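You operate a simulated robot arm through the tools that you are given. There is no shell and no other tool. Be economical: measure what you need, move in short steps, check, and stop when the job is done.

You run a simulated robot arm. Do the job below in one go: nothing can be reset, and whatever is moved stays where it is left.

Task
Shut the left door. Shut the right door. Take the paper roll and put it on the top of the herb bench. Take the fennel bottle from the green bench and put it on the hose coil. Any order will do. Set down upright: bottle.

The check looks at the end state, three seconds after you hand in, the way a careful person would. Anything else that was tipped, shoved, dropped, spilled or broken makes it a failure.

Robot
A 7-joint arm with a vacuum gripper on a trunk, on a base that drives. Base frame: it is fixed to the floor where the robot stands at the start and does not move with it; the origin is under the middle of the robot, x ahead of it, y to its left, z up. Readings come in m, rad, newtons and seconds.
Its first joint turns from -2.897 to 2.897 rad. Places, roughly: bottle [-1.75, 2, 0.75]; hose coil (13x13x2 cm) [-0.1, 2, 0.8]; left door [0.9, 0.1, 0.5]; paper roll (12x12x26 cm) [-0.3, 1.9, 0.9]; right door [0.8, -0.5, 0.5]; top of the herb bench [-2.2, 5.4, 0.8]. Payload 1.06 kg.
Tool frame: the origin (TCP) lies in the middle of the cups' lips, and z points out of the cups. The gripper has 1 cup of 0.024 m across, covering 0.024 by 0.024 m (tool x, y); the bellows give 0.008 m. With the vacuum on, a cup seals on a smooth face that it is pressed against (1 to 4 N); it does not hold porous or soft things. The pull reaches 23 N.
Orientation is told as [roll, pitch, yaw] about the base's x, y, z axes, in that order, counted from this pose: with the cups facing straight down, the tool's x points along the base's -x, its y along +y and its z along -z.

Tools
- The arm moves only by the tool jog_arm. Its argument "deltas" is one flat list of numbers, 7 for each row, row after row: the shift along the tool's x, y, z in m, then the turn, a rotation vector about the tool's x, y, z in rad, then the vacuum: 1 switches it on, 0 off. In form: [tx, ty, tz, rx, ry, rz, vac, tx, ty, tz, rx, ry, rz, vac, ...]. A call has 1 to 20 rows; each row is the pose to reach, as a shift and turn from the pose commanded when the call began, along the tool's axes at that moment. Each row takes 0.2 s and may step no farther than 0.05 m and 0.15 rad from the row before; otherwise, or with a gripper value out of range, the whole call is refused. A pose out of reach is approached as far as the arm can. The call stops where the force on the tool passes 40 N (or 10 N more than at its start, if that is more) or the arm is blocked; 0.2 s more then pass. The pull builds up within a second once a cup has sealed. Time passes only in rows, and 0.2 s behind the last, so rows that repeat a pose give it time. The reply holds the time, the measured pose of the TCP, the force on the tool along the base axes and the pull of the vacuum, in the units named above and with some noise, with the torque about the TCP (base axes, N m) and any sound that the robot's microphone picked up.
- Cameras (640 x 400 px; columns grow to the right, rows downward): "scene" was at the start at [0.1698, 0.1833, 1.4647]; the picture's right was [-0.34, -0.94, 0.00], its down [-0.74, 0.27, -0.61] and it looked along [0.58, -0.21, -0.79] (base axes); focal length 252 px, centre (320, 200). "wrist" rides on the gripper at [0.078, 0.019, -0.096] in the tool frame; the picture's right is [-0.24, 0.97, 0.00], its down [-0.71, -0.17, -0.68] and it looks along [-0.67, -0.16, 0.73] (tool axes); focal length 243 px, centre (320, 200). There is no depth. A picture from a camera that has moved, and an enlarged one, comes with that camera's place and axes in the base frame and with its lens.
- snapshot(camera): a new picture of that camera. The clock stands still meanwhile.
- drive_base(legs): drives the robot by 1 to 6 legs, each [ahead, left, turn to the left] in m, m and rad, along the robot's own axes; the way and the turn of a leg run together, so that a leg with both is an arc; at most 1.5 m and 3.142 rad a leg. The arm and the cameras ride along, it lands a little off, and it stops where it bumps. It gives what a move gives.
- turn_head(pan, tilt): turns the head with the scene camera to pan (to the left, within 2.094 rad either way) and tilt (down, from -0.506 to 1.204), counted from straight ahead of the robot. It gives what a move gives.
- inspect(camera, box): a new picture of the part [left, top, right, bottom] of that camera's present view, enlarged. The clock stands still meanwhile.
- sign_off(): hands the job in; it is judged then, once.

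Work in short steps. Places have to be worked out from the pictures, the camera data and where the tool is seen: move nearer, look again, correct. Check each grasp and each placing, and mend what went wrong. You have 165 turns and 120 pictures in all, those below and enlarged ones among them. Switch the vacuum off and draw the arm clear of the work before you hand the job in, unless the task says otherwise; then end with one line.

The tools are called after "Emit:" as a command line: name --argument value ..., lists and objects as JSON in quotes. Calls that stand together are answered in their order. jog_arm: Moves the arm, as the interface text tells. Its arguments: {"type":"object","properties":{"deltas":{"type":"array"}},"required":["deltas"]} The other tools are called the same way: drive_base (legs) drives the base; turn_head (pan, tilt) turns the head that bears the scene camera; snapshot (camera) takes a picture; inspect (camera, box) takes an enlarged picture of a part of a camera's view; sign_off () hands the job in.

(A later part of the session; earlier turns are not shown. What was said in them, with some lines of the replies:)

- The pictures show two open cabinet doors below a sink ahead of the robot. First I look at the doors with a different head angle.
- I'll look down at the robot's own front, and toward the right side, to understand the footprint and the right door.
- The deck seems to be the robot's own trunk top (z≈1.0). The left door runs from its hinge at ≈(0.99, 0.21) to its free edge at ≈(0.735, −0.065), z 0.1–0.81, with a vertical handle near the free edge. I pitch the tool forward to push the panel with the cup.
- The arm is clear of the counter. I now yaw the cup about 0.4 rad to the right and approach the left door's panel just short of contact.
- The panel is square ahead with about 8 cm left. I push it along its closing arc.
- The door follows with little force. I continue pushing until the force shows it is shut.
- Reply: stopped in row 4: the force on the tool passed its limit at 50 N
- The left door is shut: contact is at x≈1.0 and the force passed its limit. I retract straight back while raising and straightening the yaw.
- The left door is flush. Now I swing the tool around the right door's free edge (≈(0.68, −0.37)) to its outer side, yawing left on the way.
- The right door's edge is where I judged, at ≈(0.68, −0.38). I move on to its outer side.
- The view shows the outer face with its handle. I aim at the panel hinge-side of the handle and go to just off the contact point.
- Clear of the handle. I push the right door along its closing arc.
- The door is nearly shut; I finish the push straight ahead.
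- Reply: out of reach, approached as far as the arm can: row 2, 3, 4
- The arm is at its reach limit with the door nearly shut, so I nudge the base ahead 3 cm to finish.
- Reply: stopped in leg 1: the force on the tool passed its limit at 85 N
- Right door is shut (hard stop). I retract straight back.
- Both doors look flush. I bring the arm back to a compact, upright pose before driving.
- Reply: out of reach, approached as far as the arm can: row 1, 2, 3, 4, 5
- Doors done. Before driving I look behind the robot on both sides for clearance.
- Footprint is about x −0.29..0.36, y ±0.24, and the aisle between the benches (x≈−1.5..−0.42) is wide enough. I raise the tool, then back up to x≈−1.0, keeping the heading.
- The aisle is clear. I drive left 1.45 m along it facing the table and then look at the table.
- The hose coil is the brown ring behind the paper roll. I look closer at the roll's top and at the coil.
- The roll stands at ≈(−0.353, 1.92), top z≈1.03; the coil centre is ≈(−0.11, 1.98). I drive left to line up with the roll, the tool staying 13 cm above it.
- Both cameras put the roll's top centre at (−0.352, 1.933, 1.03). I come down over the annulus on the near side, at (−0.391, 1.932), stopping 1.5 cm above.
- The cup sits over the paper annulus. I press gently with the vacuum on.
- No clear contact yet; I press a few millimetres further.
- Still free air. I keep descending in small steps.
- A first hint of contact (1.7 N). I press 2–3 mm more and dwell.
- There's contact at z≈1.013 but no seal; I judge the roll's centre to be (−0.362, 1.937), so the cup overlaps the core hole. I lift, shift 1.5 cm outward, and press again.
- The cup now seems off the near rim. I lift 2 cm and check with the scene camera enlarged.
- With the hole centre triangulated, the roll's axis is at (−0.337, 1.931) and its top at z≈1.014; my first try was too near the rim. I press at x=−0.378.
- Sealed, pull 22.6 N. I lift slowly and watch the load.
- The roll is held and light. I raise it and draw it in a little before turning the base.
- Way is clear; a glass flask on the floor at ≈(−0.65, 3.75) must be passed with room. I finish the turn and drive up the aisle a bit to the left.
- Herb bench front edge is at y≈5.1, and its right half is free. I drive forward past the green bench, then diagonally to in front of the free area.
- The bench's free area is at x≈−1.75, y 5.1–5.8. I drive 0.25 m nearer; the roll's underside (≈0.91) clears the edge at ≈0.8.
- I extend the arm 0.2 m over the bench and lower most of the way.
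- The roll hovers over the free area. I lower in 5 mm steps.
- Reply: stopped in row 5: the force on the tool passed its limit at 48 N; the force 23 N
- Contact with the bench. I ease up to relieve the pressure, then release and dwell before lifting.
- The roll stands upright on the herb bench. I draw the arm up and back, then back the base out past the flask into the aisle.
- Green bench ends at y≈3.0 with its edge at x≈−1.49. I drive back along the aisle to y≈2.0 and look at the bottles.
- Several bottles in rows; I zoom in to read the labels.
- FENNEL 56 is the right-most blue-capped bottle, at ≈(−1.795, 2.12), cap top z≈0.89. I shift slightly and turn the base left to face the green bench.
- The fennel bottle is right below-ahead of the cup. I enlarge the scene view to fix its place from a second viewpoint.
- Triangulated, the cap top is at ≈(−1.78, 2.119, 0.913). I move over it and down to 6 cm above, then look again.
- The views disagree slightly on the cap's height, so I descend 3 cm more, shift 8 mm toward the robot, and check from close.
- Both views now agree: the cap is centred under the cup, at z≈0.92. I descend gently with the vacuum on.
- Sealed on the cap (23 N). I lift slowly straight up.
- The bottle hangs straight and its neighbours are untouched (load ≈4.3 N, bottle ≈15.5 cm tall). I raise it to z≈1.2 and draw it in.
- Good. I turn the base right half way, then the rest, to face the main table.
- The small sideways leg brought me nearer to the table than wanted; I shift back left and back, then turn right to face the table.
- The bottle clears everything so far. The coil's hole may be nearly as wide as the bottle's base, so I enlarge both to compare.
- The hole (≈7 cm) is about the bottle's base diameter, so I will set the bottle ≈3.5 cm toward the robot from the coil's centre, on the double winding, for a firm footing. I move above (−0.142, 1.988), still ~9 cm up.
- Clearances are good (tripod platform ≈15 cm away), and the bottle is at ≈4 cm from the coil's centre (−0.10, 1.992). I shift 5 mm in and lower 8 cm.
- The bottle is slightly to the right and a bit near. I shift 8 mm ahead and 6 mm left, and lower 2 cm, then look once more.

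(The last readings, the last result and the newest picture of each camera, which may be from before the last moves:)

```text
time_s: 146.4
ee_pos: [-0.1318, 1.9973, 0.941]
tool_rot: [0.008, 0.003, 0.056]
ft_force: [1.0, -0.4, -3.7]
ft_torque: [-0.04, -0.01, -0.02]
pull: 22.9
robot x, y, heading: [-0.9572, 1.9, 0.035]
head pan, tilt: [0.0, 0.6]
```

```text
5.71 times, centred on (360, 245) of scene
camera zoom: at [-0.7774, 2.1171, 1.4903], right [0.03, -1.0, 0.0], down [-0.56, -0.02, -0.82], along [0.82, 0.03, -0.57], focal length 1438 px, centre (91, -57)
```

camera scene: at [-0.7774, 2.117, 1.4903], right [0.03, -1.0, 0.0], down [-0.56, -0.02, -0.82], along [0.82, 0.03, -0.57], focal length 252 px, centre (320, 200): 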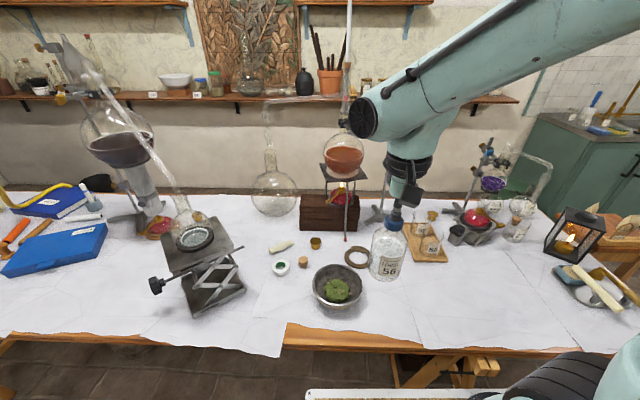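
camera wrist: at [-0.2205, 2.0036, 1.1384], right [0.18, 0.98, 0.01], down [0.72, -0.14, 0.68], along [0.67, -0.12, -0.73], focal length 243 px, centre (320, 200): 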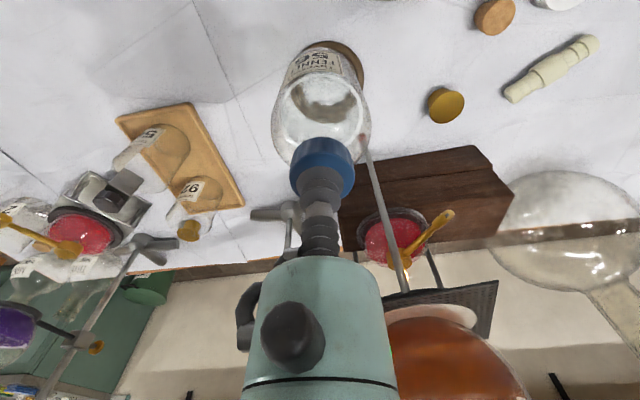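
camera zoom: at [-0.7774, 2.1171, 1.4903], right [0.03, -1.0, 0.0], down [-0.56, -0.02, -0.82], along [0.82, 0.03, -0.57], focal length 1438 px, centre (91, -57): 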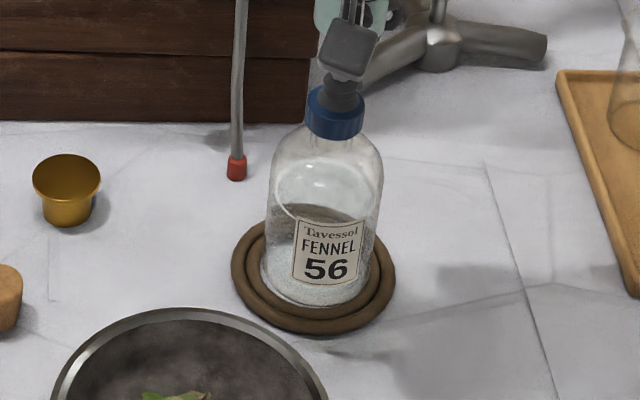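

Laterally centred now, just above the coil. I lower in 3 mm steps, watching the load.

Emit:
jog_arm --deltas '[0, 0, 0.003, 0, 0, 0, 1, 0, 0, 0.006, 0, 0, 0, 1, 0, 0, 0.009, 0, 0, 0, 1, 0, 0, 0.012, 0, 0, 0, 1]'

Emit:
inspect --camera "scene" --box '[330, 210, 390, 280]'

```text
time_s: 147.4
ee_pos: [-0.1318, 1.996, 0.9287]
tool_rot: [0.008, 0.003, 0.056]
ft_force: [0.0, -0.1, -3.7]
ft_torque: [-0.01, -0.05, -0.01]
pull: 22.9
robot x, y, heading: [-0.9599, 1.9049, 0.036]
head pan, tilt: [0.0, 0.6]
```

```text
5.71 times, centred on (360, 245) of scene
camera zoom: at [-0.7774, 2.1171, 1.4903], right [0.03, -1.0, 0.0], down [-0.56, -0.02, -0.82], along [0.82, 0.03, -0.57], focal length 1438 px, centre (91, -57)
```

zoom: 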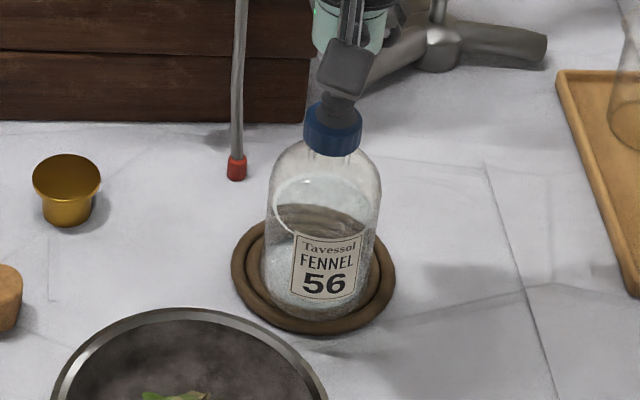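

Still hanging free. I continue in finer steps.

Emit:
jog_arm --deltas '[0, 0, 0.002, 0, 0, 0, 1, 0, 0, 0.004, 0, 0, 0, 1, 0, 0, 0.004, 0, 0, 0, 1]'

Emit:
jog_arm --deltas '[0, 0, 0.002, 0, 0, 0, 1, 0, 0, 0.003, 0, 0, 0, 1, 0, 0, 0.003, 0, 0, 0, 1]'

```text
time_s: 148.2
ee_pos: [-0.1309, 1.9964, 0.9252]
tool_rot: [0.009, 0.001, 0.056]
ft_force: [0.3, 0.3, -4.5]
ft_torque: [-0.03, -0.03, 0.04]
pull: 23.0
robot x, y, heading: [-0.9605, 1.9019, 0.031]
head pan, tilt: [0.0, 0.6]
```

```text
time_s: 149.0
ee_pos: [-0.1307, 1.9964, 0.9212]
tool_rot: [0.009, 0.001, 0.056]
ft_force: [0.5, -1.1, -3.6]
ft_torque: [-0.04, -0.02, 0.01]
pull: 23.0
robot x, y, heading: [-0.9575, 1.9015, 0.034]
head pan, tilt: [0.0, 0.6]
```

Still about 4 N hanging; I continue down.

Emit:
jog_arm --deltas '[0, 0, 0.002, 0, 0, 0, 1, 0, 0, 0.004, 0, 0, 0, 1, 0, 0, 0.004, 0, 0, 0, 1]'

Emit:
inspect --camera "scene" --box '[330, 210, 390, 280]'

```text
time_s: 149.8
ee_pos: [-0.1321, 1.9962, 0.917]
tool_rot: [0.008, 0.003, 0.055]
ft_force: [-0.5, -0.4, -3.6]
ft_torque: [-0.02, -0.03, 0.0]
pull: 22.6
robot x, y, heading: [-0.9566, 1.9054, 0.035]
head pan, tilt: [0.0, 0.6]
```

```text
5.71 times, centred on (360, 245) of scene
camera zoom: at [-0.7774, 2.1171, 1.4903], right [0.03, -1.0, 0.0], down [-0.56, -0.02, -0.82], along [0.82, 0.03, -0.57], focal length 1438 px, centre (91, -57)
```

zoom: 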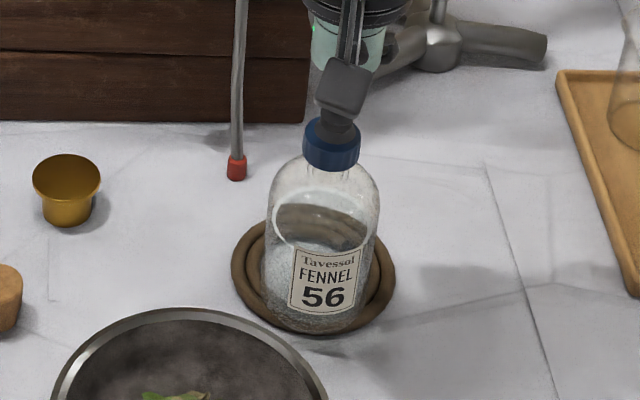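

The base is ≈1 cm above the coil top, and the offset is as designed. I continue down.

Emit:
jog_arm --deltas '[0, 0, 0.002, 0, 0, 0, 1, 0, 0, 0.004, 0, 0, 0, 1, 0, 0, 0.006, 0, 0, 0, 1, 0, 0, 0.006, 0, 0, 0, 1]'

Emit:
jog_arm --deltas '[0, 0, 0.002, 0, 0, 0, 1, 0, 0, 0.003, 0, 0, 0, 1, 0, 0, 0.003, 0, 0, 0, 1]'

```text
time_s: 150.8
ee_pos: [-0.1303, 1.9956, 0.9106]
tool_rot: [0.01, 0.001, 0.057]
ft_force: [1.2, 0.9, 13.8]
ft_torque: [-0.05, -0.05, 0.04]
pull: 23.0
robot x, y, heading: [-0.9534, 1.902, 0.035]
head pan, tilt: [0.0, 0.6]
```

```text
time_s: 151.6
ee_pos: [-0.1309, 1.9973, 0.909]
tool_rot: [0.008, 0.001, 0.055]
ft_force: [1.1, -0.3, 14.4]
ft_torque: [0.01, 0.01, 0.0]
pull: 23.0
robot x, y, heading: [-0.9608, 1.9014, 0.036]
head pan, tilt: [0.0, 0.6]
```

Contact (14 N, almost no torque, so it is evenly supported). I ease up 3 mm and look before releasing.

Emit:
jog_arm --deltas '[0, 0, -0.002, 0, 0, 0, 1, 0, 0, -0.003, 0, 0, 0, 1]'

Emit:
inspect --camera "scene" --box '[330, 220, 390, 280]'

```text
time_s: 152.2
ee_pos: [-0.1306, 1.9973, 0.9093]
tool_rot: [0.009, 0.002, 0.056]
ft_force: [-0.7, 0.4, -4.1]
ft_torque: [-0.01, -0.04, 0.0]
pull: 23.0
robot x, y, heading: [-0.9564, 1.9026, 0.035]
head pan, tilt: [0.0, 0.6]
```

```text
6.67 times, centred on (360, 250) of scene
camera zoom: at [-0.7774, 2.1171, 1.4903], right [0.03, -1.0, 0.0], down [-0.56, -0.02, -0.82], along [0.82, 0.03, -0.57], focal length 1677 px, centre (53, -133)
```

zoom: 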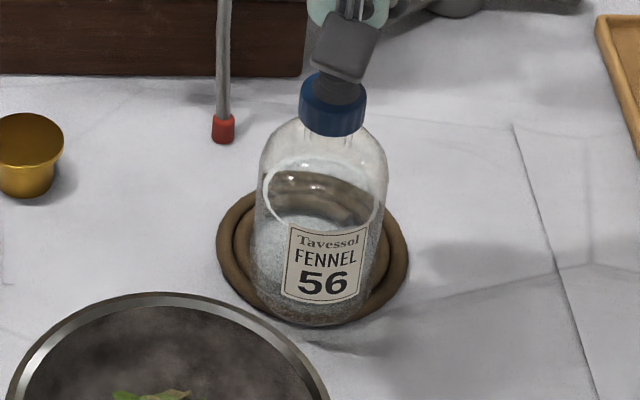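

Load is back on the cup, so it is just at touch. I go down 1.5 mm again and release, dwelling before lifting.

Emit:
jog_arm --deltas '[0, 0, 0.0015, 0, 0, 0, 1, 0, 0, 0.0015, 0, 0, 0, 1]'

Emit:
jog_arm --deltas '[0, 0, 0, 0, 0, 0, 0, 0, 0, 0, 0, 0, 0, 0, 0, 0, 0, 0, 0, 0, 0, 0, 0, 0, 0, 0, 0, 0, 0, 0, 0, 0, 0, 0, 0]'

Emit:
inspect --camera "scene" --box '[330, 220, 390, 280]'

```text
time_s: 152.8
ee_pos: [-0.1292, 1.9964, 0.9106]
tool_rot: [0.008, 0.001, 0.056]
ft_force: [0.8, 0.7, -0.2]
ft_torque: [-0.04, -0.03, -0.01]
pull: 22.6
robot x, y, heading: [-0.957, 1.9035, 0.033]
head pan, tilt: [0.0, 0.6]
```

```text
time_s: 154.0
ee_pos: [-0.1292, 1.9973, 0.9106]
tool_rot: [0.007, 0.002, 0.057]
ft_force: [-0.7, 0.4, 4.1]
ft_torque: [0.0, 0.03, -0.02]
pull: 0.2
robot x, y, heading: [-0.9602, 1.9033, 0.032]
head pan, tilt: [0.0, 0.6]
```

```text
6.67 times, centred on (360, 250) of scene
camera zoom: at [-0.7776, 2.1171, 1.4903], right [0.03, -1.0, 0.0], down [-0.56, -0.02, -0.83], along [0.82, 0.03, -0.56], focal length 1677 px, centre (53, -133)
```

zoom: 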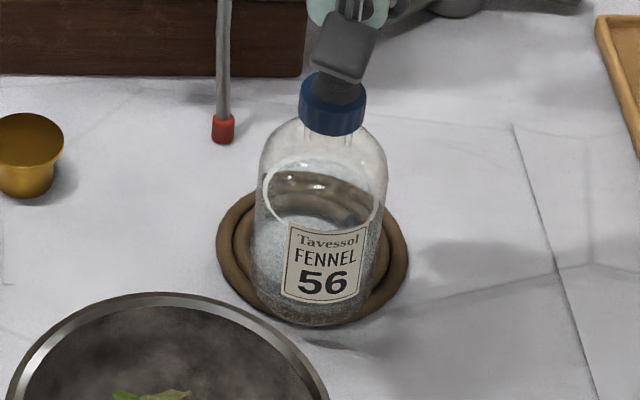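

Released with the bottle standing still. I lift the cup straight up slowly and check that it stays put.

Emit:
jog_arm --deltas '[0, 0, -0.003, 0, 0, 0, 0, 0, 0, -0.006, 0, 0, 0, 0, 0, 0, -0.012, 0, 0, 0, 0, 0, 0, -0.03, 0, 0, 0, 0, 0, 0, -0.06, 0, 0, 0, 0]'

Emit:
inspect --camera "scene" --box '[330, 210, 390, 280]'

Emit:
snapshot --camera "wrist"

```text
time_s: 155.2
ee_pos: [-0.1308, 1.9974, 0.9704]
tool_rot: [0.01, 0.001, 0.057]
ft_force: [0.9, 0.4, -0.6]
ft_torque: [-0.02, 0.01, 0.01]
pull: 0.0
robot x, y, heading: [-0.9606, 1.8998, 0.03]
head pan, tilt: [0.0, 0.6]
```

```text
5.71 times, centred on (360, 245) of scene
camera zoom: at [-0.7773, 2.1171, 1.4903], right [0.03, -1.0, 0.0], down [-0.56, -0.02, -0.82], along [0.82, 0.03, -0.57], focal length 1438 px, centre (91, -57)
```

zoom: 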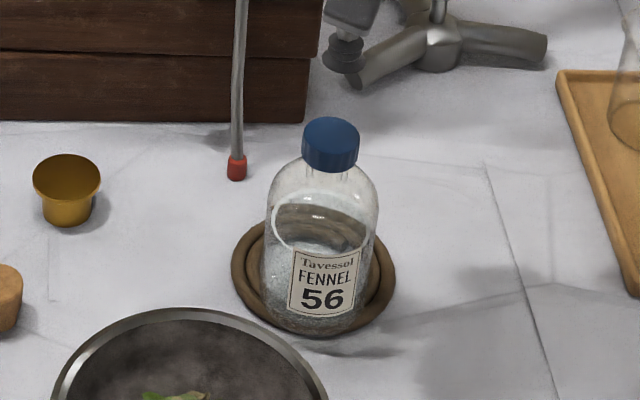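

```text
44 pictures are left
camera wrist: at [-0.2099, 2.011, 1.0661], right [0.18, 0.98, 0.01], down [0.72, -0.14, 0.68], along [0.67, -0.12, -0.73], focal length 243 px, centre (320, 200)
```

wrist: 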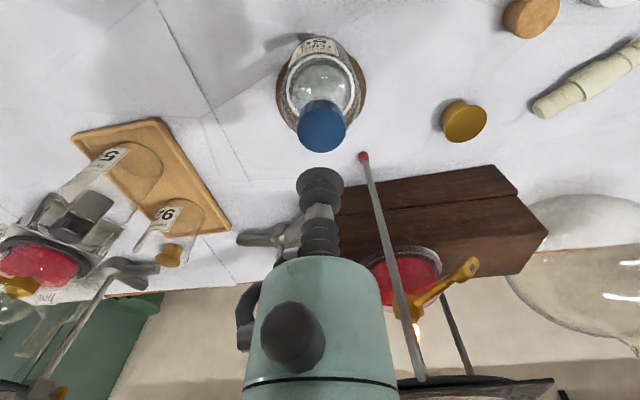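

The bottle stands upright on the coil. I raise the arm and draw it clear, then check once more and glance at the doors.

Emit:
jog_arm --deltas '[0, 0, -0.045, 0, 0, 0, 0, 0, 0, -0.09, 0, 0, 0, 0, 0, 0, -0.135, 0, 0, 0, 0, 0, 0, -0.18, 0, 0, 0, 0, 0, 0, -0.22, 0, 0, 0, 0, 0.045, 0, -0.22, 0, 0, 0, 0, 0.09, 0, -0.22, 0, 0, 0, 0, 0.135, 0, -0.22, 0, 0, 0, 0, 0.18, 0, -0.22, 0, 0, 0, 0, 0.225, 0, -0.22, 0, 0, 0, 0, 0.26, 0, -0.22, 0, 0, 0, 0]'

Emit:
inspect --camera "scene" --box '[280, 160, 440, 290]'

Emit:
turn_head --pan -0.9 --tilt 0.4

Emit:
snapshot --camera "scene"

```text
time_s: 157.6
ee_pos: [-0.3924, 1.9779, 1.1887]
tool_rot: [0.011, 0.0, 0.054]
ft_force: [1.0, 0.3, -1.0]
ft_torque: [-0.04, 0.03, 0.01]
pull: 0.0
robot x, y, heading: [-0.9577, 1.9017, 0.036]
head pan, tilt: [0.0, 0.6]
```

```text
3.08 times, centred on (360, 225) of scene
camera zoom: at [-0.777, 2.1172, 1.4902], right [0.03, -1.0, 0.0], down [-0.56, -0.02, -0.82], along [0.82, 0.03, -0.57], focal length 774 px, centre (197, 123)
```

zoom: 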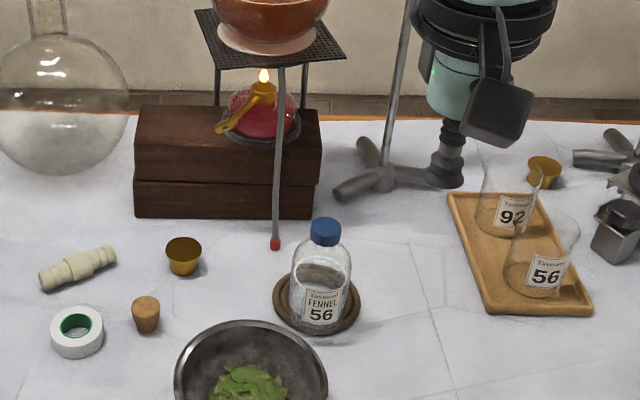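

```text
time_s: 158.8
ee_pos: [-0.3927, 1.9777, 1.1898]
tool_rot: [0.01, 0.001, 0.056]
ft_force: [-0.5, -0.6, -0.7]
ft_torque: [-0.01, 0.01, -0.02]
pull: 0.1
robot x, y, heading: [-0.9574, 1.9049, 0.034]
head pan, tilt: [-0.901, 0.4]
```

```text
42 pictures are left
camera scene: at [-0.8058, 2.0435, 1.5085], right [-0.76, -0.65, 0.0], down [-0.25, 0.3, -0.92], along [0.6, -0.7, -0.39], focal length 252 px, centre (320, 200)
```

scene: 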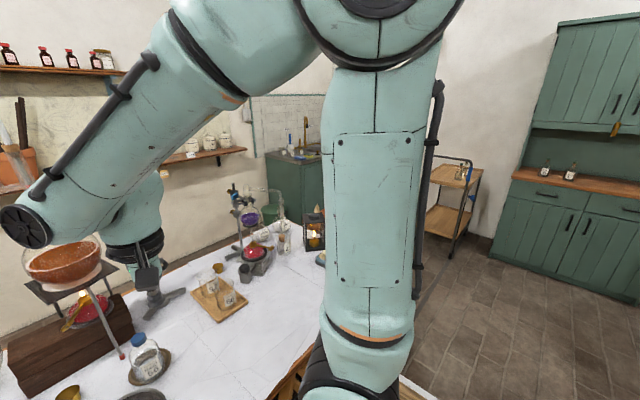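

The bottle stands well. I zoom on the sink cabinet to confirm the doors.

Emit:
inspect --camera "scene" --box '[250, 120, 340, 240]'

Emit:
snapshot --camera "wrist"

```text
3.33 times, centred on (295, 180) of scene
camera zoom: at [-0.8058, 2.0435, 1.5085], right [-0.76, -0.65, 0.0], down [-0.25, 0.3, -0.92], along [0.6, -0.7, -0.39], focal length 839 px, centre (403, 267)
```

zoom: 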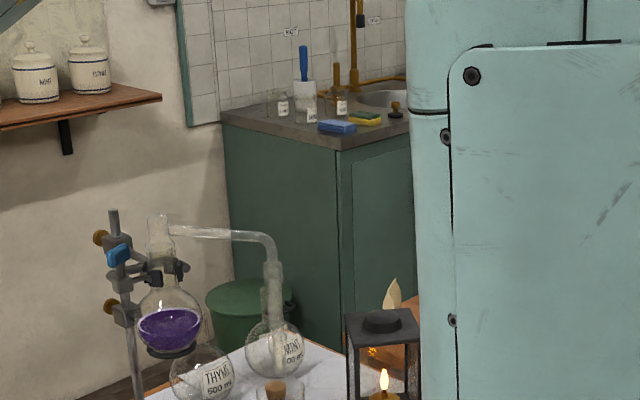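

```text
40 pictures are left
camera wrist: at [-0.471, 1.9929, 1.2865], right [0.18, 0.98, 0.01], down [0.72, -0.14, 0.68], along [0.67, -0.12, -0.73], focal length 243 px, centre (320, 200)
```

wrist: 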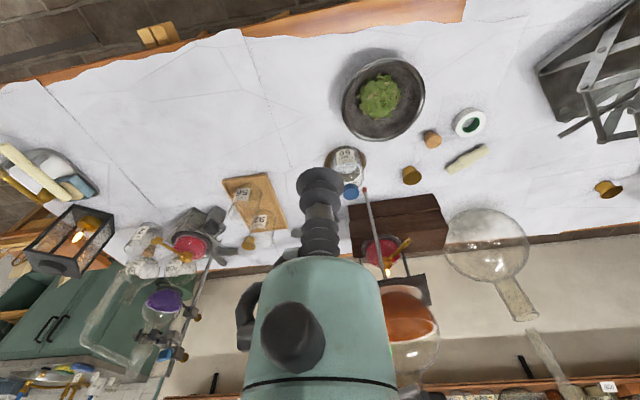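

The wrist camera shows both doors; I enlarge that part.

Emit:
inspect --camera "wrist" --box '[0, 230, 150, 370]'

```text
2.86 times, centred on (75, 300) of wrist
camera zoom: at [-0.471, 1.9929, 1.2865], right [0.18, 0.98, 0.01], down [0.72, -0.14, 0.68], along [0.67, -0.12, -0.73], focal length 693 px, centre (1020, -86)
```

zoom: 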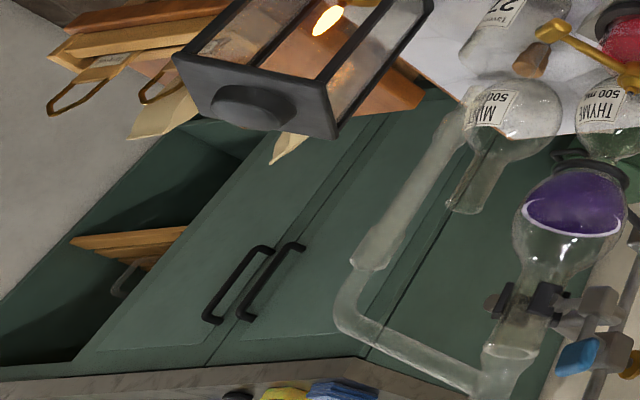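

Both doors are shut and flush, the roll is on the herb bench, and the bottle is upright on the coil. The vacuum is off and the arm is clear, so I hand in.

Emit:
sign_off

```text
The job is handed in.
```

I finished and handed in the job: both doors are shut, the paper roll stands on the herb bench, and the fennel bottle stands upright on the hose coil.
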